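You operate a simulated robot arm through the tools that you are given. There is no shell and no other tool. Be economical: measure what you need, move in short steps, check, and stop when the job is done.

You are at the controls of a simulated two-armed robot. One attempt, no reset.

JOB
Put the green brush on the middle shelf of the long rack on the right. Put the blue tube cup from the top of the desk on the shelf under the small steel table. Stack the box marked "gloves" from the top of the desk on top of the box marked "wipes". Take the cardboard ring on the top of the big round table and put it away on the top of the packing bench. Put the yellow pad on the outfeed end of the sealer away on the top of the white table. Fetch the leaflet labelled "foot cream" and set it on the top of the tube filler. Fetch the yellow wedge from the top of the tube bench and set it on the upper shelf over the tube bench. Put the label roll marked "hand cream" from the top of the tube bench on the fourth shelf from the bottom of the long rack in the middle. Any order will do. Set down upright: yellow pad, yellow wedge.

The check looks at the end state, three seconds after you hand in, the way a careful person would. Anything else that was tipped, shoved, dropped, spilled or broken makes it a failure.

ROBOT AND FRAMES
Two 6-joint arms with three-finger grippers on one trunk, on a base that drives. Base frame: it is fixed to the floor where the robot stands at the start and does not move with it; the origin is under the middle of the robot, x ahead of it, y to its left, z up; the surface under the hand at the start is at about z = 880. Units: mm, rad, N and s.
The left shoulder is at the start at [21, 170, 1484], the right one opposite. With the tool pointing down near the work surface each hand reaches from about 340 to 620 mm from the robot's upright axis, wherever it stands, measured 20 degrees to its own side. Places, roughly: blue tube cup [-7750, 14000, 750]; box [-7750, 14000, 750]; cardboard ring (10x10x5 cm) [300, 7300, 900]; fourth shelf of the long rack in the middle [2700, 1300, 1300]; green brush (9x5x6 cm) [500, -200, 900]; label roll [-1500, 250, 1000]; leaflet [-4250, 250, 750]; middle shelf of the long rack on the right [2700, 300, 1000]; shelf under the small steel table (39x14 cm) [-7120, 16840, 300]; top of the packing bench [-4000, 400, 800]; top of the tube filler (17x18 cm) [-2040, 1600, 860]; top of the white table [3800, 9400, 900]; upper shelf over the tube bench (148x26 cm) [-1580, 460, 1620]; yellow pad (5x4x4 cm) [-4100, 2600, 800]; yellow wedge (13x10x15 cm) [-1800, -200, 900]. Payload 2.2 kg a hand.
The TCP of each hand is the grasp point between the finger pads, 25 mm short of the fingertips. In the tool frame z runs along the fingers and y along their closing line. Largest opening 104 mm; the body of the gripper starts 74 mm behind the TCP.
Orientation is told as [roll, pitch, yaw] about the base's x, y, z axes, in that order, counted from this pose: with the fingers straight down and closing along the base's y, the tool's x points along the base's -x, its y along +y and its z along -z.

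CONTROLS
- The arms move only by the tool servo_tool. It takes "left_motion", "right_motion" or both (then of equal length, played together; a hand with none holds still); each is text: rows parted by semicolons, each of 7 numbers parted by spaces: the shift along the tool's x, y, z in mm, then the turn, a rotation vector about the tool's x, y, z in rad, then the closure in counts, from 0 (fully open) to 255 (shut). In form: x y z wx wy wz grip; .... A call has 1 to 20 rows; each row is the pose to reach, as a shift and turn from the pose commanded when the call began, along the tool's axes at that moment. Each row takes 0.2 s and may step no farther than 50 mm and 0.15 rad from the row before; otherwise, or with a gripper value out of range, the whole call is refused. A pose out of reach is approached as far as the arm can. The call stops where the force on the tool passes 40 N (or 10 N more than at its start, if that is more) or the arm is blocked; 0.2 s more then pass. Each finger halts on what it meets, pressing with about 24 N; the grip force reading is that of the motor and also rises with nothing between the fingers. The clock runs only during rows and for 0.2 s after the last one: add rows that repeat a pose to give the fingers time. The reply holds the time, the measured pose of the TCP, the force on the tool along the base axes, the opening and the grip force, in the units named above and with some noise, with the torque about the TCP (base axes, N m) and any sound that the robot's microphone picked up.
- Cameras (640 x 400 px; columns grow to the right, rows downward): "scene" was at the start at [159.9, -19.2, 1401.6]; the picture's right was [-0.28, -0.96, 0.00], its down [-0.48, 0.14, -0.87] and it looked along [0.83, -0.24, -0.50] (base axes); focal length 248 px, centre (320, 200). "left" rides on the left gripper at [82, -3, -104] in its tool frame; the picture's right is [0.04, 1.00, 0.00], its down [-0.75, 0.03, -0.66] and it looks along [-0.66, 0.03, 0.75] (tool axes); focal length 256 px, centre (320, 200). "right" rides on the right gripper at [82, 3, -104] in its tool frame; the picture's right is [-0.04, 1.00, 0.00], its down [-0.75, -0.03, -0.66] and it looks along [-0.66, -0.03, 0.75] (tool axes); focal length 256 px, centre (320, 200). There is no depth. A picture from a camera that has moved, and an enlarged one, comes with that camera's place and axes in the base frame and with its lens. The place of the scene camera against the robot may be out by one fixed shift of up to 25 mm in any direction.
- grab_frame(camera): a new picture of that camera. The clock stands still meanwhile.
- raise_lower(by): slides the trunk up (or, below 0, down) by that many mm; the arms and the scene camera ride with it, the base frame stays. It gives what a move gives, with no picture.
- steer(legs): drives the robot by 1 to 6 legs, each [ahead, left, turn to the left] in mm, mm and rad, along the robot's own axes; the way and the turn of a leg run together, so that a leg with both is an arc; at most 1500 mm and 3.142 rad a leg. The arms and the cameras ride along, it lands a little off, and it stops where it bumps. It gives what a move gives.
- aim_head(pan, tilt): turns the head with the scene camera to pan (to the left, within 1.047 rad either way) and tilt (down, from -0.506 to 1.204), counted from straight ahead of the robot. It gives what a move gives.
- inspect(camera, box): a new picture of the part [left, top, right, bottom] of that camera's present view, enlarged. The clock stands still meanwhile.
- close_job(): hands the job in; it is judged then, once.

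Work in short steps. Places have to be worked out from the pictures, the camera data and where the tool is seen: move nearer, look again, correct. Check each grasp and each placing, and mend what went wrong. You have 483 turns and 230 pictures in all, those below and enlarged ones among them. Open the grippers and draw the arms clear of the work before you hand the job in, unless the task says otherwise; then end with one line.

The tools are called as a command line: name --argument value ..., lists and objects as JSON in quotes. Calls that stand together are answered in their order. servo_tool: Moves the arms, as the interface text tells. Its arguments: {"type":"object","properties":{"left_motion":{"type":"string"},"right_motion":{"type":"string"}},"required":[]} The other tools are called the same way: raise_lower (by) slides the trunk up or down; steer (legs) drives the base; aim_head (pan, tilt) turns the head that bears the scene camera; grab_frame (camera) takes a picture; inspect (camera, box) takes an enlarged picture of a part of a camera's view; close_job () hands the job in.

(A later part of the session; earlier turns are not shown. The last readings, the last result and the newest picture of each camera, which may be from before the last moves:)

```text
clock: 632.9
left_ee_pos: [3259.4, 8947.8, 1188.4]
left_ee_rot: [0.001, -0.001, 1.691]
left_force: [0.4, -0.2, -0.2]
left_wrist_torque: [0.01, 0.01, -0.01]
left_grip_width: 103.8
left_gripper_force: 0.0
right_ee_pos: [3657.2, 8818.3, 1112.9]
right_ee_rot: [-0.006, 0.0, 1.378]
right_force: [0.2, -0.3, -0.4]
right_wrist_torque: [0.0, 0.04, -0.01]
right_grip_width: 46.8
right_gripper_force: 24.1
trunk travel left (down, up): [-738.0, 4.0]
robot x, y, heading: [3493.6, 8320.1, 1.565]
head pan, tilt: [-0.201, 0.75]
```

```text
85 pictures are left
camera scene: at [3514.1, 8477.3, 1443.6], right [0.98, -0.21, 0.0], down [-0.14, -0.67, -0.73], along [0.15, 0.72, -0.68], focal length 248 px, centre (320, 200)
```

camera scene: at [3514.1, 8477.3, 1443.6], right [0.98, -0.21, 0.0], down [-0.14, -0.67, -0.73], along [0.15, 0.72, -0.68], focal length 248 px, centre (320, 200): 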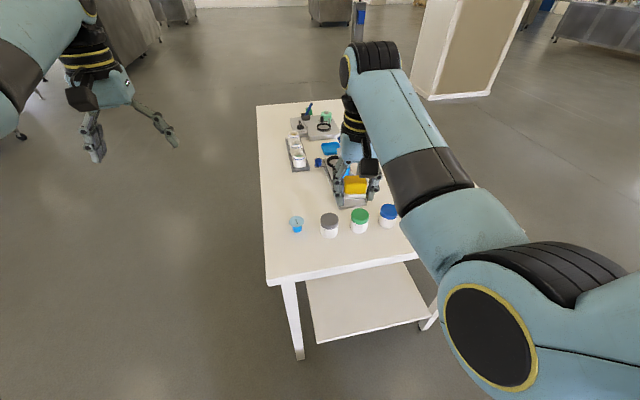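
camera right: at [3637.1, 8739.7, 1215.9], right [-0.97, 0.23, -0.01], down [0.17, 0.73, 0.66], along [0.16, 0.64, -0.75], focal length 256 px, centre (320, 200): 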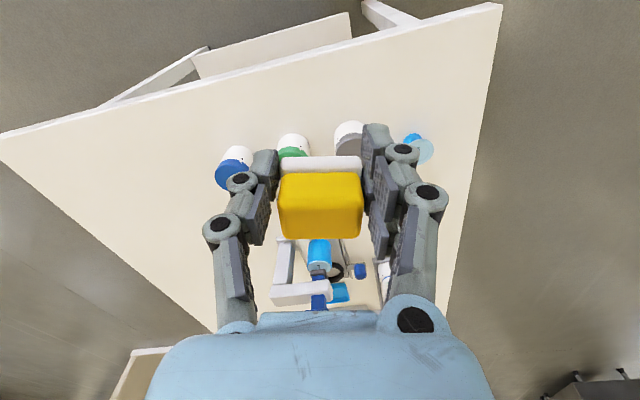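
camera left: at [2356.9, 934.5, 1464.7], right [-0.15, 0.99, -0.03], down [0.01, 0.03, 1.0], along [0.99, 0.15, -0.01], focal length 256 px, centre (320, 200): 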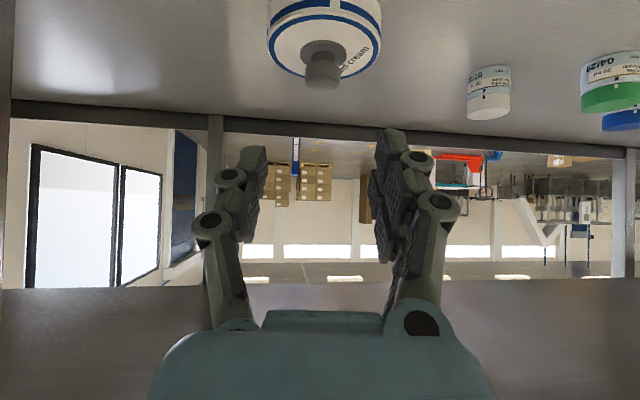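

Free area on the table's right front: around [3920,8880] (table x≈3467–4114, front edge y≈8803). Shift the robot right 263 and ahead 62.

steer --legs '[[60, -263, 0]]'

grab_frame --camera "right"

```text
clock: 634.8
left_ee_pos: [3523.1, 9004.9, 1187.8]
left_ee_rot: [0.002, 0.0, 1.693]
left_force: [0.1, 0.2, -0.1]
left_wrist_torque: [0.0, 0.03, 0.0]
left_grip_width: 103.9
left_gripper_force: 0.1
right_ee_pos: [3920.2, 8878.5, 1112.9]
right_ee_rot: [-0.006, 0.001, 1.379]
right_force: [-0.1, 0.2, 0.7]
right_wrist_torque: [0.0, 0.01, 0.0]
right_grip_width: 46.6
right_gripper_force: 24.1
trunk travel left (down, up): [-738.0, 4.0]
robot x, y, heading: [3756.9, 8379.6, 1.56]
head pan, tilt: [-0.201, 0.75]
```

```text
84 pictures are left
camera right: at [3901.2, 8797.8, 1215.9], right [-0.97, 0.23, -0.01], down [0.17, 0.74, 0.66], along [0.16, 0.64, -0.75], focal length 256 px, centre (320, 200)
```

right: 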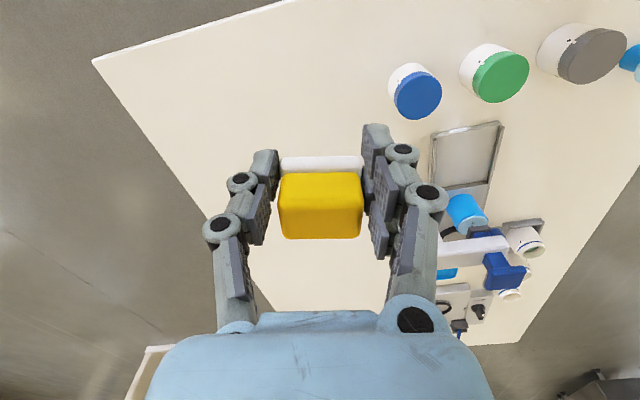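

The spot directly below is free. Lower to z≈945, then in small steps.

servo_tool --right_motion "0 0 40 0 0 0 225; 0 0 80 0 0 0 225; 0 0 120 0 0 0 225; 0 0 155 0 0 0 225; 0 0 165 0 0 0 225; 0 0 165 0 0 0 225"

grab_frame --camera "right"

```text
clock: 636.2
left_ee_pos: [3523.1, 9005.6, 1188.8]
left_ee_rot: [0.003, 0.0, 1.693]
left_force: [-0.5, 0.4, -0.6]
left_wrist_torque: [0.02, -0.01, -0.02]
left_grip_width: 103.7
left_gripper_force: 0.0
right_ee_pos: [3921.8, 8875.5, 948.4]
right_ee_rot: [-0.007, 0.0, 1.38]
right_force: [-0.3, 0.3, 0.5]
right_wrist_torque: [0.05, 0.0, 0.03]
right_grip_width: 46.6
right_gripper_force: 24.5
trunk travel left (down, up): [-738.0, 4.0]
robot x, y, heading: [3760.4, 8380.6, 1.568]
head pan, tilt: [-0.201, 0.75]
```

```text
83 pictures are left
camera right: at [3901.7, 8796.8, 1052.3], right [-0.97, 0.23, -0.01], down [0.17, 0.73, 0.66], along [0.16, 0.64, -0.75], focal length 256 px, centre (320, 200)
```

right: 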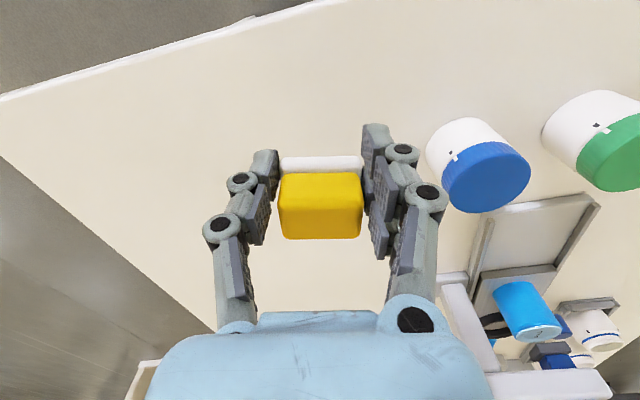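

servo_tool --right_motion "0 0 8 0 0 0 225; 0 0 16 0 0 0 225; 0 0 22 0 0 0 225; 0 0 22 0 0 0 225"

```text
clock: 637.2
left_ee_pos: [3523.2, 9005.7, 1188.3]
left_ee_rot: [0.002, 0.0, 1.693]
left_force: [0.3, 0.0, 0.2]
left_wrist_torque: [-0.01, -0.02, 0.03]
left_grip_width: 104.0
left_gripper_force: 0.0
right_ee_pos: [3922.4, 8877.3, 925.9]
right_ee_rot: [-0.007, 0.0, 1.381]
right_force: [0.5, -0.6, -1.3]
right_wrist_torque: [0.0, -0.01, 0.0]
right_grip_width: 46.3
right_gripper_force: 24.0
trunk travel left (down, up): [-738.0, 4.0]
robot x, y, heading: [3765.9, 8379.1, 1.566]
head pan, tilt: [-0.201, 0.75]
```

servo_tool --right_motion "0 0 5 0 0 0 225; 0 0 10 0 0 0 225; 0 0 13 0 0 0 225; 0 0 13 0 0 0 225"

```text
clock: 638.2
left_ee_pos: [3522.8, 9005.9, 1187.3]
left_ee_rot: [0.001, 0.0, 1.692]
left_force: [-0.5, -0.1, 0.7]
left_wrist_torque: [0.03, 0.02, 0.05]
left_grip_width: 104.1
left_gripper_force: 0.0
right_ee_pos: [3921.6, 8877.6, 911.7]
right_ee_rot: [-0.007, 0.0, 1.38]
right_force: [0.6, 0.4, -0.5]
right_wrist_torque: [0.0, 0.02, 0.01]
right_grip_width: 46.7
right_gripper_force: 23.9
trunk travel left (down, up): [-738.0, 4.0]
robot x, y, heading: [3757.1, 8384.4, 1.564]
head pan, tilt: [-0.201, 0.75]
```

servo_tool --right_motion "0 0 4 0 0 0 225; 0 0 8 0 0 0 225; 0 0 10 0 0 0 225; 0 0 10 0 0 0 225"

```text
clock: 639.2
left_ee_pos: [3522.2, 9005.4, 1188.5]
left_ee_rot: [0.001, 0.0, 1.694]
left_force: [0.2, 0.3, 0.2]
left_wrist_torque: [-0.05, -0.04, 0.01]
left_grip_width: 103.9
left_gripper_force: 0.1
right_ee_pos: [3921.2, 8877.3, 902.7]
right_ee_rot: [-0.006, -0.001, 1.379]
right_force: [-0.6, 0.4, -0.4]
right_wrist_torque: [0.0, 0.01, 0.01]
right_grip_width: 46.4
right_gripper_force: 24.4
trunk travel left (down, up): [-738.0, 4.0]
robot x, y, heading: [3758.9, 8378.8, 1.562]
head pan, tilt: [-0.201, 0.75]
```

servo_tool --right_motion "0 0 4 0 0 0 225; 0 0 8 0 0 0 225; 0 0 11 0 0 0 225; 0 0 11 0 0 0 225"

grab_frame --camera "right"

```text
clock: 640.2
left_ee_pos: [3522.1, 9006.0, 1186.9]
left_ee_rot: [0.002, 0.002, 1.693]
left_force: [-0.3, 0.1, -0.8]
left_wrist_torque: [0.0, -0.03, -0.02]
left_grip_width: 104.0
left_gripper_force: 0.1
right_ee_pos: [3922.0, 8876.2, 891.5]
right_ee_rot: [-0.007, -0.002, 1.38]
right_force: [0.6, 0.3, -0.5]
right_wrist_torque: [0.05, -0.02, 0.02]
right_grip_width: 46.6
right_gripper_force: 24.3
trunk travel left (down, up): [-738.0, 4.0]
robot x, y, heading: [3755.5, 8377.3, 1.562]
head pan, tilt: [-0.201, 0.75]
```

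```text
82 pictures are left
camera right: at [3902.6, 8797.8, 995.1], right [-0.97, 0.23, -0.01], down [0.17, 0.73, 0.66], along [0.16, 0.64, -0.75], focal length 256 px, centre (320, 200)
```

right: 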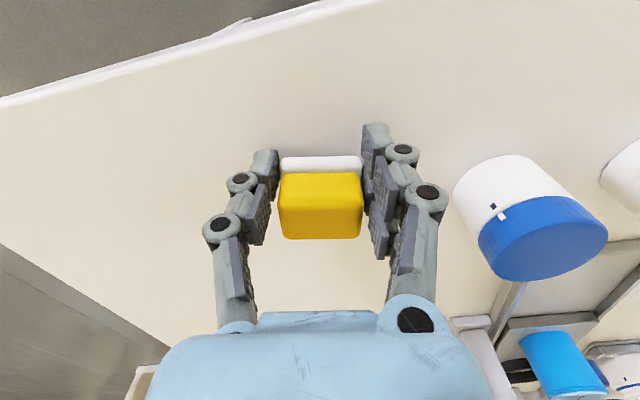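

servo_tool --right_motion "0 0 4 0 0 0 225; 0 0 8 0 0 0 225; 0 0 12 0 0 0 225; 0 0 12 0 0 0 225"

```text
clock: 641.4
left_ee_pos: [3521.4, 9002.3, 1188.8]
left_ee_rot: [0.0, -0.001, 1.692]
left_force: [-0.1, -1.0, 1.0]
left_wrist_torque: [-0.03, 0.06, 0.02]
left_grip_width: 103.9
left_gripper_force: 0.1
right_ee_pos: [3921.2, 8877.6, 885.9]
right_ee_rot: [-0.006, -0.011, 1.38]
right_force: [-0.6, -8.4, 19.0]
right_wrist_torque: [-0.18, 0.16, 0.07]
right_grip_width: 46.4
right_gripper_force: 23.8
right hand out of reach, approached as far as the arm can: row 3, 4
trunk travel left (down, up): [-738.0, 4.0]
robot x, y, heading: [3759.1, 8381.3, 1.562]
head pan, tilt: [-0.201, 0.75]
stopped in row 4 (right hand): the force on the tool passed its limit at 41 N (the readings are from after the stop); the commanded pose is now the measured one
```

Contact at z≈886. Open and rise.

servo_tool --right_motion "0 0 -1 0 0 0 190; 0 0 -1 0 0 0 150; 0 0 -1 0 0 0 120; 0 0 -1 0 0 0 120; 0 0 -30 0 0 0 120; 0 0 -70 0 0 0 120; 0 0 -110 0 0 0 120; 0 0 -150 0 0 0 120"

grab_frame --camera "right"

```text
clock: 643.2
left_ee_pos: [3521.4, 9005.1, 1187.1]
left_ee_rot: [0.002, 0.002, 1.694]
left_force: [-0.5, 0.2, -0.1]
left_wrist_torque: [0.03, 0.01, 0.0]
left_grip_width: 104.4
left_gripper_force: 0.0
right_ee_pos: [3921.7, 8877.0, 1033.8]
right_ee_rot: [-0.004, -0.006, 1.38]
right_force: [0.7, -0.2, 0.7]
right_wrist_torque: [0.01, 0.0, -0.02]
right_grip_width: 55.0
right_gripper_force: 0.1
trunk travel left (down, up): [-738.0, 4.0]
robot x, y, heading: [3756.1, 8377.2, 1.561]
head pan, tilt: [-0.201, 0.75]
```

```text
81 pictures are left
camera right: at [3902.0, 8795.8, 1136.5], right [-0.97, 0.23, -0.01], down [0.17, 0.73, 0.66], along [0.15, 0.64, -0.75], focal length 256 px, centre (320, 200)
```

right: 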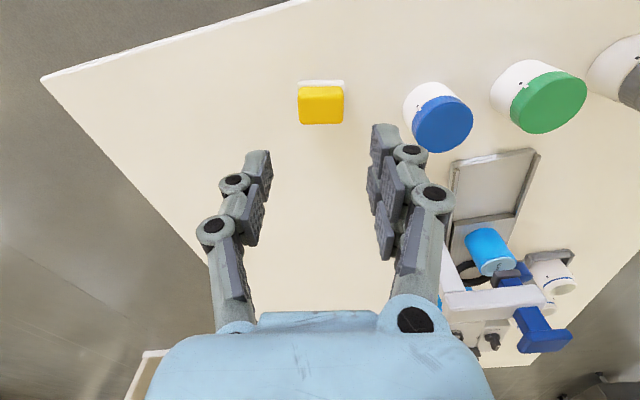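

Pad stands upright on the white table. Back off and look northwest for the way to the desk.

steer --legs '[[-600, 0, 0], [0, 0, 0.8]]'

aim_head --pan 0.0 --tilt 0.15

grab_frame --camera "scene"

```text
clock: 648.8
left_ee_pos: [3139.7, 8030.9, 1187.2]
left_ee_rot: [0.001, 0.0, 2.502]
left_force: [0.1, -0.4, 0.1]
left_wrist_torque: [-0.04, 0.01, -0.01]
left_grip_width: 104.3
left_gripper_force: 0.1
right_ee_pos: [3506.9, 8230.6, 1033.5]
right_ee_rot: [-0.003, -0.009, 2.193]
right_force: [-0.3, -0.6, -0.2]
right_wrist_torque: [-0.02, -0.01, 0.02]
right_grip_width: 54.9
right_gripper_force: 0.0
trunk travel left (down, up): [-738.0, 4.0]
robot x, y, heading: [3757.6, 7768.0, 2.374]
head pan, tilt: [-0.201, 0.75]
```

```text
clock: 649.8
left_ee_pos: [3138.4, 8029.5, 1187.0]
left_ee_rot: [0.004, 0.001, 2.503]
left_force: [-0.8, -0.4, 0.0]
left_wrist_torque: [0.0, 0.01, 0.0]
left_grip_width: 104.1
left_gripper_force: 0.1
right_ee_pos: [3507.5, 8231.2, 1034.3]
right_ee_rot: [-0.005, -0.009, 2.192]
right_force: [-0.4, 0.1, 0.0]
right_wrist_torque: [0.0, -0.02, 0.02]
right_grip_width: 55.0
right_gripper_force: 0.0
trunk travel left (down, up): [-738.0, 4.0]
robot x, y, heading: [3758.9, 7765.4, 2.375]
head pan, tilt: [0.0, 0.15]
```

```text
80 pictures are left
camera scene: at [3641.1, 7887.7, 1497.7], right [0.69, 0.72, 0.0], down [0.11, -0.1, -0.99], along [-0.71, 0.69, -0.15], focal length 248 px, centre (320, 200)
```

scene: 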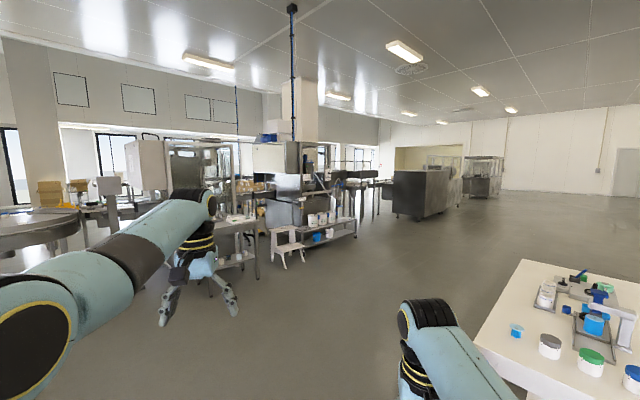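

Machines line x≈0–1000; there is a gap around y≈12000–14000. Drive around to [2200,12800] and look west.

steer --legs '[[1350, 558, 0], [817, -775, 0], [817, -775, 0], [817, -775, 0], [817, -775, 0], [0, 0, 0.6]]'

grab_frame --camera "scene"

```text
clock: 680.1
left_ee_pos: [1496.0, 12666.9, 1188.8]
left_ee_rot: [0.0, 0.0, 3.116]
left_force: [-0.7, 0.0, -0.3]
left_wrist_torque: [0.02, 0.04, -0.02]
left_grip_width: 104.1
left_gripper_force: 0.0
right_ee_pos: [1682.2, 13042.4, 1032.7]
right_ee_rot: [-0.006, -0.009, 2.804]
right_force: [0.0, -0.4, 0.5]
right_wrist_torque: [0.03, -0.02, 0.0]
right_grip_width: 54.9
right_gripper_force: 0.0
trunk travel left (down, up): [-738.0, 4.0]
robot x, y, heading: [2153.3, 12805.7, 2.988]
head pan, tilt: [0.0, 0.15]
```

```text
79 pictures are left
camera scene: at [1993.4, 12839.1, 1497.8], right [0.15, 0.99, 0.0], down [0.15, -0.02, -0.99], along [-0.98, 0.15, -0.15], focal length 248 px, centre (320, 200)
```

scene: 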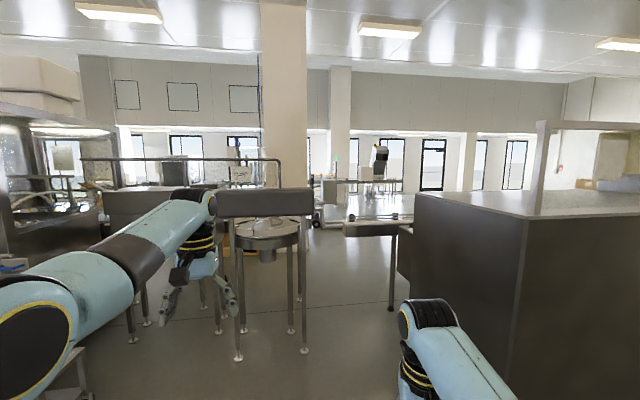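

A passage may exist here; move 700 mm forward and look with higher tilt to judge the gaps.

steer --legs '[[500, -700, 0]]'

aim_head --pan -0.1 --tilt 0.35

grab_frame --camera "scene"

```text
clock: 684.6
left_ee_pos: [1105.8, 13431.5, 1187.1]
left_ee_rot: [0.002, 0.0, 3.116]
left_force: [-0.5, -0.2, 0.8]
left_wrist_torque: [0.0, 0.0, 0.0]
left_grip_width: 103.8
left_gripper_force: 0.0
right_ee_pos: [1290.2, 13807.0, 1034.6]
right_ee_rot: [-0.004, -0.01, 2.802]
right_force: [0.4, 0.8, 0.1]
right_wrist_torque: [0.01, -0.01, 0.01]
right_grip_width: 54.9
right_gripper_force: 0.0
trunk travel left (down, up): [-738.0, 4.0]
robot x, y, heading: [1759.8, 13573.6, 2.989]
head pan, tilt: [0.0, 0.15]
```

```text
clock: 685.4
left_ee_pos: [1104.9, 13432.1, 1187.4]
left_ee_rot: [0.003, -0.001, 3.116]
left_force: [0.0, -0.2, 0.3]
left_wrist_torque: [0.0, 0.02, 0.0]
left_grip_width: 103.9
left_gripper_force: 0.0
right_ee_pos: [1291.0, 13807.3, 1032.8]
right_ee_rot: [-0.005, -0.01, 2.803]
right_force: [-0.3, 0.1, -0.1]
right_wrist_torque: [-0.01, 0.01, -0.01]
right_grip_width: 55.1
right_gripper_force: 0.1
trunk travel left (down, up): [-738.0, 4.0]
robot x, y, heading: [1758.5, 13574.1, 2.983]
head pan, tilt: [-0.099, 0.351]
```

```text
78 pictures are left
camera scene: at [1602.9, 13612.3, 1479.2], right [0.25, 0.97, 0.0], down [0.33, -0.09, -0.94], along [-0.91, 0.24, -0.34], focal length 248 px, centre (320, 200)
```

scene: 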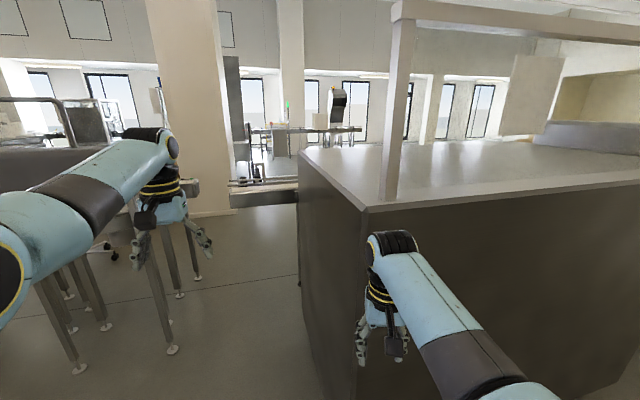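

Blocked by conveyors here. I'll take the southern route: go back south to y≈5850, facing west, and look.

steer --legs '[[-286, 1420, 0], [-286, 1420, 0], [-286, 1420, 0], [-286, 1420, 0], [-286, 1420, 0], [-80, 430, 0.15]]'

aim_head --pan 0 --tilt 0.25

grab_frame --camera "scene"

```text
clock: 722.2
left_ee_pos: [1744.0, 5599.8, 1188.0]
left_ee_rot: [-0.001, 0.001, -2.95]
left_force: [-0.8, 0.0, -0.2]
left_wrist_torque: [0.0, 0.01, 0.04]
left_grip_width: 103.8
left_gripper_force: 0.1
right_ee_pos: [1844.9, 6006.8, 1033.2]
right_ee_rot: [-0.006, -0.009, 3.021]
right_force: [0.5, 0.3, 0.8]
right_wrist_torque: [0.01, 0.01, 0.01]
right_grip_width: 54.9
right_gripper_force: 0.0
trunk travel left (down, up): [-738.0, 4.0]
robot x, y, heading: [2355.7, 5878.5, -3.081]
head pan, tilt: [-0.099, 0.351]
```

```text
clock: 722.9
left_ee_pos: [1744.5, 5600.2, 1188.0]
left_ee_rot: [0.001, 0.002, -2.95]
left_force: [-0.9, -0.1, 0.5]
left_wrist_torque: [0.05, 0.01, -0.01]
left_grip_width: 103.7
left_gripper_force: 0.1
right_ee_pos: [1844.7, 6005.7, 1033.4]
right_ee_rot: [-0.006, -0.008, 3.022]
right_force: [0.0, 0.7, 0.5]
right_wrist_torque: [0.05, -0.01, -0.05]
right_grip_width: 55.2
right_gripper_force: 0.1
trunk travel left (down, up): [-738.0, 4.0]
robot x, y, heading: [2356.3, 5881.1, -3.076]
head pan, tilt: [0.0, 0.25]
```

```text
77 pictures are left
camera scene: at [2192.3, 5874.5, 1488.5], right [-0.06, 1.0, 0.0], down [0.25, 0.02, -0.97], along [-0.97, -0.06, -0.25], focal length 248 px, centre (320, 200)
```

scene: 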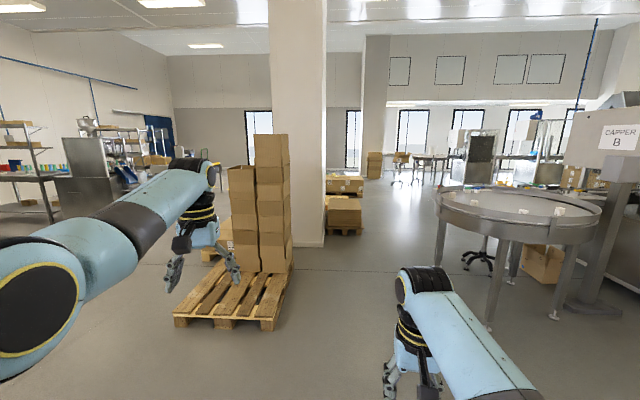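

The way west leads between the pillar/pallets and the round table. Follow it to about [-1900,6850].

steer --legs '[[1342, -258, 0], [1134, -285, 0], [922, -451, 0], [785, -252, 0]]'

aim_head --pan -0.3 --tilt 0.25

grab_frame --camera "scene"

```text
clock: 744.0
left_ee_pos: [-2487.4, 6572.2, 1187.7]
left_ee_rot: [0.002, 0.0, -2.97]
left_force: [0.3, 0.0, -0.3]
left_wrist_torque: [-0.02, 0.01, -0.01]
left_grip_width: 103.9
left_gripper_force: 0.1
right_ee_pos: [-2379.8, 6976.4, 1033.8]
right_ee_rot: [-0.006, -0.008, 3.002]
right_force: [-0.2, 0.3, -0.4]
right_wrist_torque: [0.0, 0.03, -0.02]
right_grip_width: 54.9
right_gripper_force: 0.1
trunk travel left (down, up): [-738.0, 4.0]
robot x, y, heading: [-1872.6, 6839.5, -3.097]
head pan, tilt: [0.0, 0.25]
```

```text
clock: 744.8
left_ee_pos: [-2487.2, 6572.8, 1187.5]
left_ee_rot: [-0.001, 0.001, -2.969]
left_force: [0.0, 0.0, 0.4]
left_wrist_torque: [0.04, 0.0, 0.02]
left_grip_width: 103.7
left_gripper_force: 0.0
right_ee_pos: [-2379.1, 6977.1, 1032.9]
right_ee_rot: [-0.005, -0.009, 3.002]
right_force: [-0.4, -0.2, -0.1]
right_wrist_torque: [-0.01, -0.01, -0.01]
right_grip_width: 54.9
right_gripper_force: 0.0
trunk travel left (down, up): [-738.0, 4.0]
robot x, y, heading: [-1871.4, 6839.8, -3.096]
head pan, tilt: [-0.3, 0.25]
```

```text
76 pictures are left
camera scene: at [-2030.7, 6865.7, 1488.6], right [0.25, 0.97, 0.0], down [0.24, -0.06, -0.97], along [-0.94, 0.24, -0.25], focal length 248 px, centre (320, 200)
```

scene: 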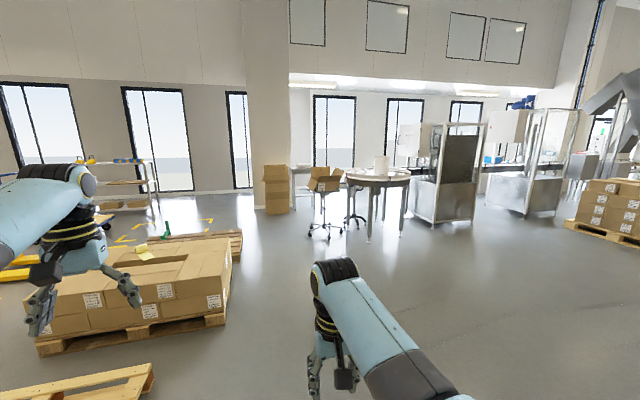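

Turn to face north and look.

steer --legs '[[600, -100, 0], [0, 0, -1.3]]'

aim_head --pan 0.0 --tilt 0.25

grab_frame --camera "scene"

```text
clock: 751.4
left_ee_pos: [-2901.6, 7434.7, 1187.6]
left_ee_rot: [0.002, 0.0, 2.018]
left_force: [0.1, -0.5, -0.1]
left_wrist_torque: [-0.01, -0.01, -0.02]
left_grip_width: 104.1
left_gripper_force: 0.0
right_ee_pos: [-2482.8, 7439.0, 1033.0]
right_ee_rot: [-0.005, -0.009, 1.706]
right_force: [-0.8, -1.2, 0.1]
right_wrist_torque: [0.0, 0.0, 0.02]
right_grip_width: 55.1
right_gripper_force: 0.1
trunk travel left (down, up): [-738.0, 4.0]
robot x, y, heading: [-2481.4, 6919.2, 1.888]
head pan, tilt: [-0.3, 0.25]
```

```text
clock: 752.2
left_ee_pos: [-2903.3, 7434.1, 1187.6]
left_ee_rot: [0.003, -0.001, 2.017]
left_force: [0.9, -0.2, -0.3]
left_wrist_torque: [0.01, 0.0, -0.02]
left_grip_width: 103.7
left_gripper_force: 0.0
right_ee_pos: [-2484.8, 7439.8, 1033.1]
right_ee_rot: [-0.006, -0.008, 1.704]
right_force: [-0.6, -0.4, 0.7]
right_wrist_torque: [0.0, 0.01, -0.03]
right_grip_width: 55.0
right_gripper_force: 0.0
trunk travel left (down, up): [-738.0, 4.0]
robot x, y, heading: [-2478.9, 6918.1, 1.896]
head pan, tilt: [0.0, 0.25]
```

```text
75 pictures are left
camera scene: at [-2527.8, 7076.1, 1488.6], right [0.95, 0.31, 0.0], down [0.08, -0.24, -0.97], along [-0.3, 0.92, -0.25], focal length 248 px, centre (320, 200)
```

scene: 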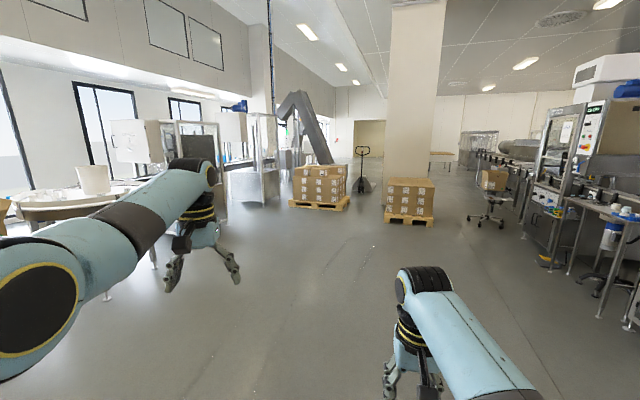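

Drive north ~2400 in the open aisle and look at the pallet gaps.

steer --legs '[[1300, 0, 0], [1200, 0, 0]]'

grab_frame --camera "scene"

```text
clock: 764.4
left_ee_pos: [-3664.2, 9811.7, 1187.0]
left_ee_rot: [0.002, 0.0, 2.002]
left_force: [-0.4, 0.5, 0.3]
left_wrist_torque: [0.04, 0.02, -0.01]
left_grip_width: 104.1
left_gripper_force: 0.0
right_ee_pos: [-3245.2, 9810.8, 1032.9]
right_ee_rot: [-0.005, -0.008, 1.69]
right_force: [-0.4, -1.4, 0.4]
right_wrist_torque: [-0.01, 0.0, 0.0]
right_grip_width: 55.0
right_gripper_force: 0.0
trunk travel left (down, up): [-738.0, 4.0]
robot x, y, heading: [-3249.3, 9286.0, 1.871]
head pan, tilt: [0.0, 0.25]
```

```text
74 pictures are left
camera scene: at [-3295.3, 9448.2, 1488.5], right [0.95, 0.3, 0.0], down [0.07, -0.24, -0.97], along [-0.29, 0.92, -0.25], focal length 248 px, centre (320, 200)
```

scene: 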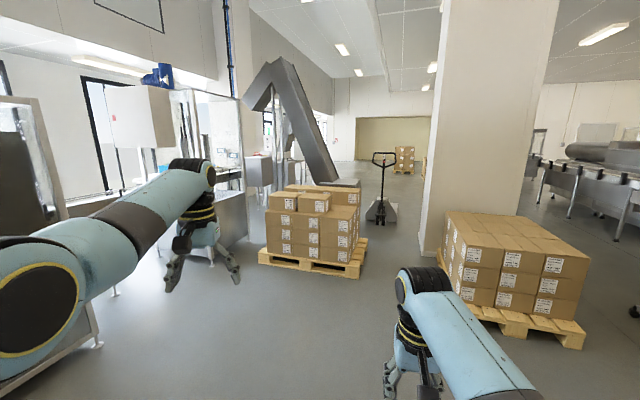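

Both gaps are ~700 mm; the right one (between the right pallet and the chair) has only low obstacles. Move there and look closer.

steer --legs '[[200, -1440, 0], [1000, -500, -0.3]]'

aim_head --pan 0.0 --tilt 0.4

grab_frame --camera "scene"

```text
clock: 776.9
left_ee_pos: [-1816.7, 11582.1, 1187.6]
left_ee_rot: [0.001, 0.001, 1.674]
left_force: [1.2, -1.1, -0.6]
left_wrist_torque: [0.03, 0.0, 0.0]
left_grip_width: 104.3
left_gripper_force: 0.0
right_ee_pos: [-1421.5, 11445.0, 1033.0]
right_ee_rot: [-0.006, -0.01, 1.362]
right_force: [-0.5, -0.7, -0.2]
right_wrist_torque: [-0.02, 0.03, -0.02]
right_grip_width: 55.1
right_gripper_force: 0.1
trunk travel left (down, up): [-738.0, 4.0]
robot x, y, heading: [-1592.5, 10949.2, 1.546]
head pan, tilt: [0.0, 0.25]
```

```text
clock: 777.6
left_ee_pos: [-1816.3, 11581.1, 1187.5]
left_ee_rot: [0.0, 0.002, 1.672]
left_force: [0.2, 0.1, 0.0]
left_wrist_torque: [0.0, 0.0, -0.02]
left_grip_width: 103.9
left_gripper_force: 0.0
right_ee_pos: [-1421.9, 11445.5, 1032.7]
right_ee_rot: [-0.005, -0.009, 1.363]
right_force: [0.1, -0.4, 1.3]
right_wrist_torque: [0.0, -0.01, 0.01]
right_grip_width: 55.0
right_gripper_force: 0.0
trunk travel left (down, up): [-738.0, 4.0]
robot x, y, heading: [-1592.9, 10948.8, 1.547]
head pan, tilt: [0.0, 0.4]
```

```text
73 pictures are left
camera scene: at [-1587.1, 11119.0, 1474.6], right [1.0, -0.03, 0.0], down [-0.01, -0.39, -0.92], along [0.02, 0.92, -0.39], focal length 248 px, centre (320, 200)
```

scene: 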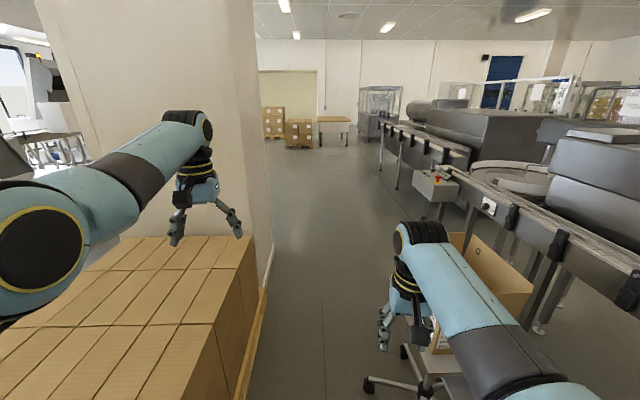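

The passage continues north between the pillar and the conveyor. To keep the elbows off the pillar I'll turn the robot ~0.95 rad right and travel sideways north, with the right hand raised.

servo_tool --right_motion "0 0 -30 0 0 0 120; 0 0 -60 0 0 0 120; 0 0 -90 0 0 0 120; 0 0 -90 0 0 0 120"

steer --legs '[[0, 0, -0.947], [782, 1215, 0], [790, 1150, 0]]'

aim_head --pan 0.9 --tilt 0.3

grab_frame --camera "scene"

```text
clock: 778.6
left_ee_pos: [-1817.3, 11582.4, 1187.6]
left_ee_rot: [0.0, 0.001, 1.673]
left_force: [0.4, 0.4, 0.4]
left_wrist_torque: [0.01, 0.02, 0.01]
left_grip_width: 103.8
left_gripper_force: 0.1
right_ee_pos: [-1420.8, 11446.1, 1122.2]
right_ee_rot: [-0.007, -0.008, 1.362]
right_force: [0.5, -0.4, 1.2]
right_wrist_torque: [0.01, -0.01, 0.01]
right_grip_width: 55.0
right_gripper_force: 0.0
trunk travel left (down, up): [-738.0, 4.0]
robot x, y, heading: [-1589.6, 10951.6, 1.547]
head pan, tilt: [0.0, 0.4]
```

```text
clock: 786.0
left_ee_pos: [-1203.2, 12534.1, 1189.4]
left_ee_rot: [0.008, -0.002, 0.682]
left_force: [3.8, -3.4, 0.5]
left_wrist_torque: [0.3, 0.36, 0.02]
left_grip_width: 104.2
left_gripper_force: 0.1
right_ee_pos: [-1100.1, 12129.8, 1117.2]
right_ee_rot: [-0.001, -0.005, 0.371]
right_force: [3.3, -3.3, -1.5]
right_wrist_torque: [0.22, 0.19, -0.01]
right_grip_width: 55.0
right_gripper_force: 0.0
trunk travel left (down, up): [-738.0, 4.0]
robot x, y, heading: [-1618.0, 12011.5, 0.557]
head pan, tilt: [0.0, 0.4]
stopped in leg 2: the robot was blocked; the commanded pose is now the measured one
```

```text
clock: 787.2
left_ee_pos: [-1214.5, 12548.4, 1187.9]
left_ee_rot: [0.002, 0.0, 0.686]
left_force: [-0.3, 0.1, -0.2]
left_wrist_torque: [0.02, 0.0, 0.0]
left_grip_width: 104.0
left_gripper_force: 0.0
right_ee_pos: [-1109.1, 12140.9, 1121.1]
right_ee_rot: [-0.009, -0.007, 0.372]
right_force: [-1.4, -0.5, -1.2]
right_wrist_torque: [0.0, -0.01, -0.02]
right_grip_width: 54.7
right_gripper_force: 0.0
trunk travel left (down, up): [-738.0, 4.0]
robot x, y, heading: [-1620.7, 12016.1, 0.555]
head pan, tilt: [0.901, 0.3]
```

```text
72 pictures are left
camera scene: at [-1546.0, 12149.1, 1483.8], right [0.99, -0.11, 0.0], down [-0.03, -0.29, -0.96], along [0.11, 0.95, -0.3], focal length 248 px, centre (320, 200)
```

scene: 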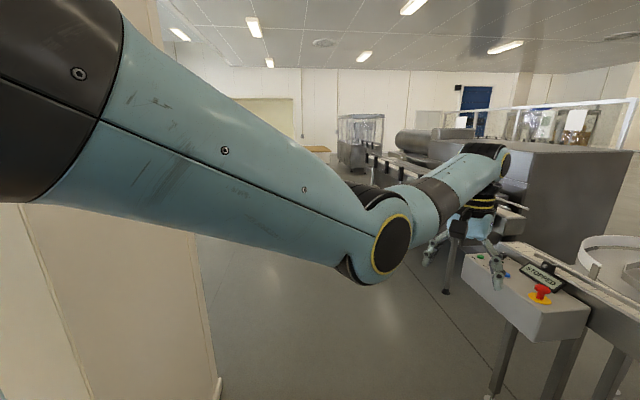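

Blocked at one side. Look down at both sides to see what I'm touching.

aim_head --pan -0.5 --tilt 1.0

grab_frame --camera "scene"

aim_head --pan 1.0 --tilt 1.2

grab_frame --camera "scene"

```text
clock: 788.7
left_ee_pos: [-1214.8, 12549.0, 1188.5]
left_ee_rot: [0.001, 0.0, 0.686]
left_force: [0.3, -0.3, 0.3]
left_wrist_torque: [0.05, 0.01, 0.0]
left_grip_width: 103.7
left_gripper_force: 0.0
right_ee_pos: [-1111.1, 12140.6, 1121.1]
right_ee_rot: [-0.008, -0.007, 0.371]
right_force: [0.0, -0.1, 0.2]
right_wrist_torque: [0.0, 0.01, -0.02]
right_grip_width: 54.9
right_gripper_force: 0.1
trunk travel left (down, up): [-738.0, 4.0]
robot x, y, heading: [-1621.4, 12012.6, 0.557]
head pan, tilt: [-0.499, 1.0]
```

```text
71 pictures are left
camera scene: at [-1487.8, 12061.1, 1424.4], right [0.06, -1.0, 0.0], down [-0.84, -0.05, -0.54], along [0.54, 0.03, -0.84], focal length 248 px, centre (320, 200)
```

scene: 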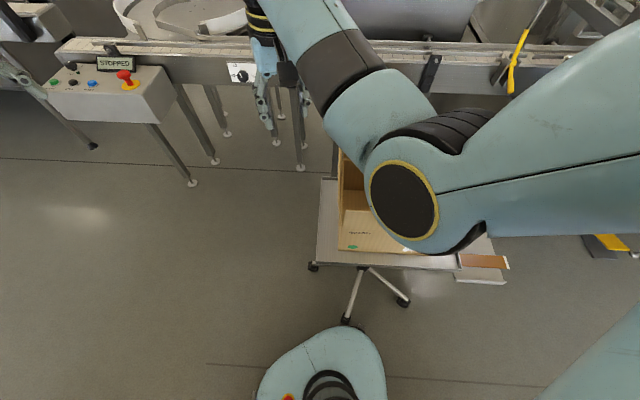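

```text
clock: 790.3
left_ee_pos: [-1215.7, 12547.9, 1188.9]
left_ee_rot: [0.004, 0.001, 0.687]
left_force: [-0.1, 0.0, -0.1]
left_wrist_torque: [-0.01, 0.01, -0.04]
left_grip_width: 104.1
left_gripper_force: 0.1
right_ee_pos: [-1111.3, 12140.3, 1122.6]
right_ee_rot: [-0.008, -0.007, 0.371]
right_force: [0.2, -0.3, -0.2]
right_wrist_torque: [0.01, 0.04, -0.02]
right_grip_width: 55.0
right_gripper_force: 0.0
trunk travel left (down, up): [-738.0, 4.0]
robot x, y, heading: [-1619.9, 12014.3, 0.556]
head pan, tilt: [1.0, 1.201]
```

```text
70 pictures are left
camera scene: at [-1556.6, 12113.0, 1411.8], right [1.0, -0.01, 0.0], down [-0.01, -0.93, -0.36], along [0.0, 0.36, -0.93], focal length 248 px, centre (320, 200)
```

scene: 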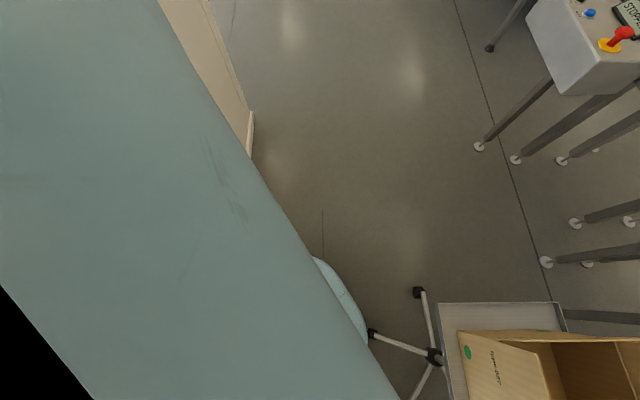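

The base is touching a castor of a tray stand at [-1303,11930] (behind-right). Slip 15 mm west, then continue north along x≈-1638.

steer --legs '[[-4, 24, 0], [365, 597, 0], [780, 1225, 0]]'

aim_head --pan 1.0 --tilt 0.4

grab_frame --camera "scene"

```text
clock: 801.3
left_ee_pos: [-1220.2, 14707.6, 1189.6]
left_ee_rot: [0.002, 0.0, 0.689]
left_force: [-0.6, -0.6, -0.4]
left_wrist_torque: [0.0, -0.01, 0.03]
left_grip_width: 103.9
left_gripper_force: 0.0
right_ee_pos: [-1114.7, 14299.6, 1122.0]
right_ee_rot: [-0.007, -0.005, 0.375]
right_force: [0.4, 0.1, 0.6]
right_wrist_torque: [-0.02, 0.0, -0.01]
right_grip_width: 55.1
right_gripper_force: 0.1
trunk travel left (down, up): [-738.0, 4.0]
robot x, y, heading: [-1621.4, 14172.7, 0.562]
head pan, tilt: [1.0, 1.201]
```

```text
clock: 802.5
left_ee_pos: [-1220.7, 14706.6, 1187.7]
left_ee_rot: [0.001, 0.0, 0.689]
left_force: [1.0, 0.0, -0.5]
left_wrist_torque: [-0.01, 0.01, -0.01]
left_grip_width: 104.1
left_gripper_force: 0.1
right_ee_pos: [-1115.1, 14299.5, 1120.3]
right_ee_rot: [-0.008, -0.007, 0.375]
right_force: [0.1, -1.1, 0.0]
right_wrist_torque: [-0.01, 0.0, -0.02]
right_grip_width: 55.2
right_gripper_force: 0.0
trunk travel left (down, up): [-738.0, 4.0]
robot x, y, heading: [-1623.1, 14170.9, 0.56]
head pan, tilt: [1.0, 0.4]
```

```text
69 pictures are left
camera scene: at [-1560.5, 14307.6, 1474.5], right [1.0, -0.01, 0.0], down [0.0, -0.39, -0.92], along [0.01, 0.92, -0.39], focal length 248 px, centre (320, 200)
```

scene: 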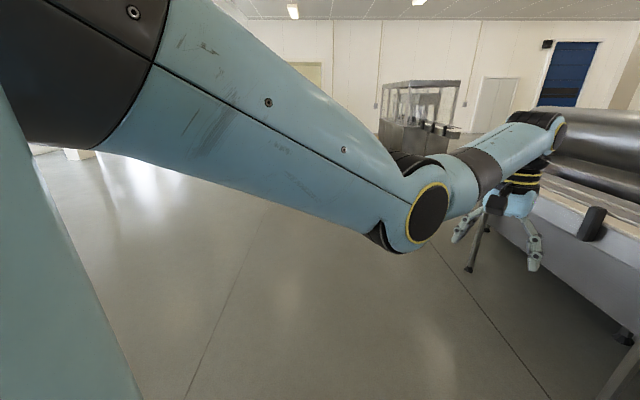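

Through. Turn to face west and look.

steer --legs '[[0, 0, 2.5]]'

aim_head --pan 0.0 --tilt 0.25

grab_frame --camera "scene"

```text
clock: 808.8
left_ee_pos: [-2264.1, 13971.9, 1187.5]
left_ee_rot: [0.001, 0.0, -3.076]
left_force: [-0.1, 0.0, 0.0]
left_wrist_torque: [0.01, 0.03, 0.02]
left_grip_width: 104.0
left_gripper_force: 0.0
right_ee_pos: [-2110.8, 14366.0, 1120.2]
right_ee_rot: [-0.009, -0.007, 2.892]
right_force: [0.0, -1.1, 0.6]
right_wrist_torque: [0.0, 0.0, 0.02]
right_grip_width: 54.9
right_gripper_force: 0.0
trunk travel left (down, up): [-738.0, 4.0]
robot x, y, heading: [-1622.8, 14173.2, 3.079]
head pan, tilt: [1.0, 0.4]
```

```text
clock: 810.1
left_ee_pos: [-2265.1, 13971.4, 1187.6]
left_ee_rot: [0.001, 0.0, -3.076]
left_force: [-0.1, 0.2, 0.4]
left_wrist_torque: [-0.06, 0.03, -0.02]
left_grip_width: 103.7
left_gripper_force: 0.0
right_ee_pos: [-2111.8, 14362.6, 1121.4]
right_ee_rot: [-0.009, -0.007, 2.892]
right_force: [0.0, 0.3, 1.0]
right_wrist_torque: [0.0, -0.01, 0.01]
right_grip_width: 54.9
right_gripper_force: 0.2
trunk travel left (down, up): [-738.0, 4.0]
robot x, y, heading: [-1627.2, 14174.4, 3.076]
head pan, tilt: [0.0, 0.25]
```

```text
68 pictures are left
camera scene: at [-1785.0, 14187.9, 1488.5], right [0.06, 1.0, 0.0], down [0.25, -0.02, -0.97], along [-0.97, 0.06, -0.25], focal length 248 px, centre (320, 200)
```

scene: 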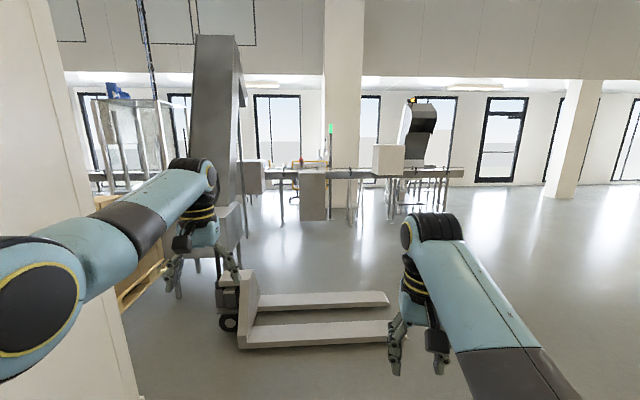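

The pallet jack is ahead; pass north of it. Drive to about [-4300,15700] and look.

steer --legs '[[300, -1350, 0], [1400, -100, 0], [1100, 0, 0]]'

grab_frame --camera "scene"

```text
clock: 828.9
left_ee_pos: [-4957.0, 15624.6, 1187.6]
left_ee_rot: [0.001, 0.0, -3.077]
left_force: [0.5, 1.1, -0.2]
left_wrist_torque: [0.04, 0.0, -0.04]
left_grip_width: 104.0
left_gripper_force: 0.1
right_ee_pos: [-4803.8, 16015.8, 1121.4]
right_ee_rot: [-0.01, -0.006, 2.89]
right_force: [0.0, 0.8, 0.1]
right_wrist_torque: [0.0, 0.0, 0.03]
right_grip_width: 55.2
right_gripper_force: 0.0
trunk travel left (down, up): [-738.0, 4.0]
robot x, y, heading: [-4315.1, 15826.8, 3.078]
head pan, tilt: [0.0, 0.25]
```

```text
67 pictures are left
camera scene: at [-4477.6, 15839.4, 1488.5], right [0.06, 1.0, 0.0], down [0.25, -0.02, -0.97], along [-0.97, 0.06, -0.25], focal length 248 px, centre (320, 200)
```

scene: 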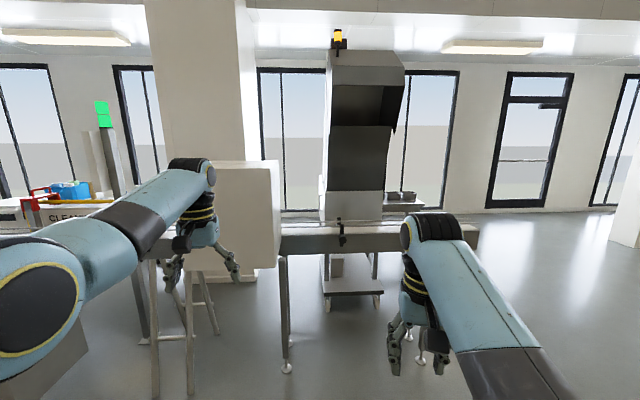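

Go around the conveyor's north end: strafe to y≈17450 and look southwest.

steer --legs '[[200, -1450, 0], [900, -150, 0]]'

aim_head --pan 0.35 --tilt 0.3

grab_frame --camera "scene"

```text
clock: 840.6
left_ee_pos: [-5965.8, 17296.0, 1187.1]
left_ee_rot: [0.0, 0.0, -3.073]
left_force: [-0.2, 0.9, -0.9]
left_wrist_torque: [0.0, -0.02, -0.02]
left_grip_width: 103.9
left_gripper_force: 0.0
right_ee_pos: [-5813.6, 17688.4, 1121.0]
right_ee_rot: [-0.009, -0.005, 2.896]
right_force: [0.3, -0.4, 0.1]
right_wrist_torque: [-0.03, 0.0, -0.02]
right_grip_width: 55.1
right_gripper_force: 0.0
trunk travel left (down, up): [-738.0, 4.0]
robot x, y, heading: [-5327.0, 17494.5, 3.08]
head pan, tilt: [0.0, 0.25]
```

```text
clock: 841.5
left_ee_pos: [-5963.7, 17296.4, 1188.5]
left_ee_rot: [0.001, 0.0, -3.073]
left_force: [-0.3, 0.2, 1.5]
left_wrist_torque: [-0.03, 0.02, 0.01]
left_grip_width: 104.1
left_gripper_force: 0.1
right_ee_pos: [-5811.8, 17688.2, 1121.1]
right_ee_rot: [-0.009, -0.009, 2.895]
right_force: [-0.8, 1.2, -0.1]
right_wrist_torque: [-0.02, 0.01, -0.03]
right_grip_width: 55.1
right_gripper_force: 0.1
trunk travel left (down, up): [-738.0, 4.0]
robot x, y, heading: [-5325.0, 17496.7, 3.075]
head pan, tilt: [0.351, 0.3]
```

```text
66 pictures are left
camera scene: at [-5482.0, 17481.0, 1483.9], right [-0.29, 0.96, 0.0], down [0.28, 0.08, -0.96], along [-0.92, -0.27, -0.3], focal length 248 px, centre (320, 200)
```

scene: 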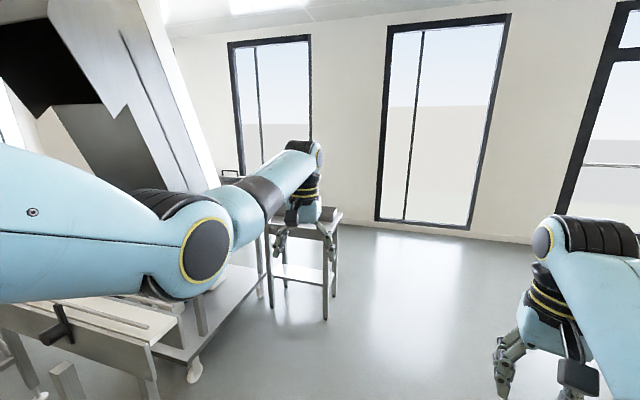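

The small steel table is at about [-7120,16840]. Go west past it, then look south toward the desk.

steer --legs '[[1400, -100, 0], [1350, 0, 0], [0, 0, 1.3]]'

aim_head --pan 0.1 --tilt 0.3

grab_frame --camera "scene"

```text
clock: 858.0
left_ee_pos: [-8040.4, 17064.7, 1187.9]
left_ee_rot: [0.002, -0.001, -1.766]
left_force: [-0.6, 0.9, 0.4]
left_wrist_torque: [0.01, 0.0, -0.02]
left_grip_width: 104.1
left_gripper_force: 0.1
right_ee_pos: [-8379.3, 17312.8, 1122.0]
right_ee_rot: [-0.009, -0.005, -2.079]
right_force: [-0.5, -0.4, 0.1]
right_wrist_torque: [0.0, -0.01, 0.01]
right_grip_width: 54.9
right_gripper_force: 0.0
trunk travel left (down, up): [-738.0, 4.0]
robot x, y, heading: [-8069.3, 17738.5, -1.894]
head pan, tilt: [0.351, 0.3]
```

```text
clock: 858.8
left_ee_pos: [-8039.0, 17065.8, 1188.4]
left_ee_rot: [0.001, 0.0, -1.763]
left_force: [0.2, 0.7, -0.1]
left_wrist_torque: [-0.03, 0.0, 0.0]
left_grip_width: 103.8
left_gripper_force: 0.1
right_ee_pos: [-8379.8, 17312.5, 1121.8]
right_ee_rot: [-0.009, -0.005, -2.078]
right_force: [0.1, 0.1, -0.2]
right_wrist_torque: [-0.02, -0.01, -0.02]
right_grip_width: 55.0
right_gripper_force: 0.1
trunk travel left (down, up): [-738.0, 4.0]
robot x, y, heading: [-8067.8, 17738.4, -1.892]
head pan, tilt: [0.099, 0.3]
```

```text
65 pictures are left
camera scene: at [-8109.7, 17583.7, 1483.8], right [-0.98, 0.22, 0.0], down [0.07, 0.29, -0.96], along [-0.21, -0.93, -0.3], focal length 248 px, centre (320, 200)
```

scene: 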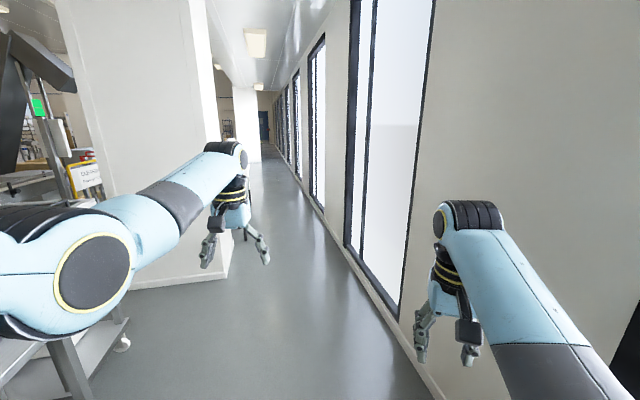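

Corridor between the pillar and the window wall is ~1.4 m wide. Turn due south and drive down to y≈15600.

steer --legs '[[0, 0, 0.32], [1400, -120, 0], [800, 0, 0]]'

aim_head --pan 0.3 --tilt 0.35

grab_frame --camera "scene"

```text
clock: 870.6
left_ee_pos: [-7948.2, 14930.4, 1187.9]
left_ee_rot: [0.001, 0.0, -1.448]
left_force: [0.4, 0.2, -0.2]
left_wrist_torque: [0.01, -0.01, -0.01]
left_grip_width: 104.1
left_gripper_force: 0.1
right_ee_pos: [-8348.2, 15059.9, 1121.3]
right_ee_rot: [-0.008, -0.006, -1.765]
right_force: [0.2, 0.1, 0.4]
right_wrist_torque: [0.04, 0.03, -0.01]
right_grip_width: 55.0
right_gripper_force: 0.0
trunk travel left (down, up): [-738.0, 4.0]
robot x, y, heading: [-8183.4, 15557.8, -1.579]
head pan, tilt: [0.099, 0.3]
```

```text
clock: 871.4
left_ee_pos: [-7949.0, 14930.2, 1187.8]
left_ee_rot: [0.003, 0.0, -1.448]
left_force: [-0.1, 0.5, 0.7]
left_wrist_torque: [-0.03, 0.01, 0.0]
left_grip_width: 103.9
left_gripper_force: 0.0
right_ee_pos: [-8347.4, 15059.5, 1120.6]
right_ee_rot: [-0.009, -0.007, -1.765]
right_force: [-0.6, 0.2, 0.0]
right_wrist_torque: [0.01, 0.0, 0.0]
right_grip_width: 54.9
right_gripper_force: 0.0
trunk travel left (down, up): [-738.0, 4.0]
robot x, y, heading: [-8184.6, 15556.8, -1.576]
head pan, tilt: [0.3, 0.351]
```

```text
64 pictures are left
camera scene: at [-8155.4, 15403.9, 1479.1], right [-0.96, -0.29, 0.0], down [-0.1, 0.33, -0.94], along [0.27, -0.9, -0.34], focal length 248 px, centre (320, 200)
```

scene: 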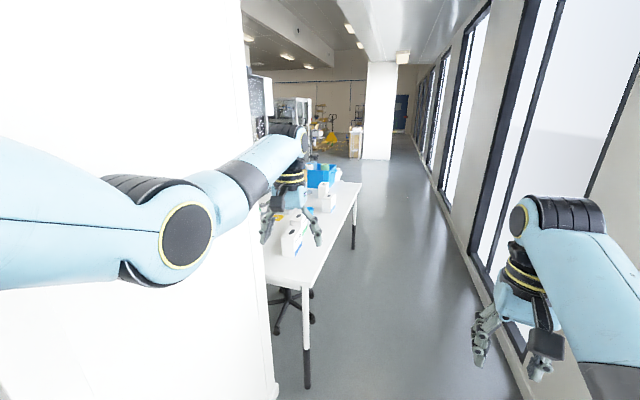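

The desk is beyond the pillar (west edge x≈-7800, y≈12850–14490). Go to its west side and face east.

steer --legs '[[1450, -120, 0], [0, 0, 1.57]]'

aim_head --pan 0.0 --tilt 0.55

grab_frame --camera "scene"

```text
clock: 882.4
left_ee_pos: [-7686.7, 14348.5, 1187.4]
left_ee_rot: [0.001, -0.001, 0.122]
left_force: [0.3, 0.1, -0.5]
left_wrist_torque: [-0.01, 0.04, 0.01]
left_grip_width: 103.9
left_gripper_force: 0.0
right_ee_pos: [-7818.5, 13950.2, 1121.8]
right_ee_rot: [-0.008, -0.007, -0.196]
right_force: [0.6, 1.2, -1.0]
right_wrist_torque: [0.02, 0.0, -0.01]
right_grip_width: 55.0
right_gripper_force: 0.0
trunk travel left (down, up): [-738.0, 4.0]
robot x, y, heading: [-8317.9, 14115.9, -0.007]
head pan, tilt: [0.3, 0.351]
```

```text
clock: 883.2
left_ee_pos: [-7687.3, 14349.5, 1187.5]
left_ee_rot: [0.002, 0.0, 0.12]
left_force: [0.3, 0.5, -0.8]
left_wrist_torque: [0.03, 0.0, 0.0]
left_grip_width: 103.8
left_gripper_force: 0.0
right_ee_pos: [-7817.9, 13948.9, 1121.8]
right_ee_rot: [-0.009, -0.007, -0.195]
right_force: [0.1, 0.5, 0.0]
right_wrist_torque: [0.02, 0.03, 0.0]
right_grip_width: 54.9
right_gripper_force: 0.0
trunk travel left (down, up): [-738.0, 4.0]
robot x, y, heading: [-8318.2, 14114.8, -0.011]
head pan, tilt: [0.0, 0.55]
```

```text
63 pictures are left
camera scene: at [-8153.2, 14120.5, 1460.9], right [-0.01, -1.0, 0.0], down [-0.52, 0.0, -0.85], along [0.85, -0.01, -0.52], focal length 248 px, centre (320, 200)
```

scene: 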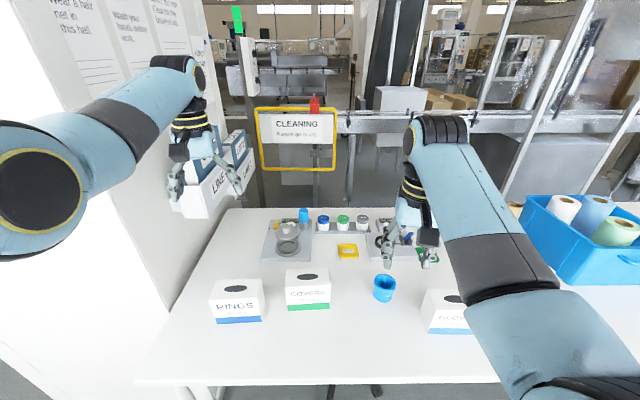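

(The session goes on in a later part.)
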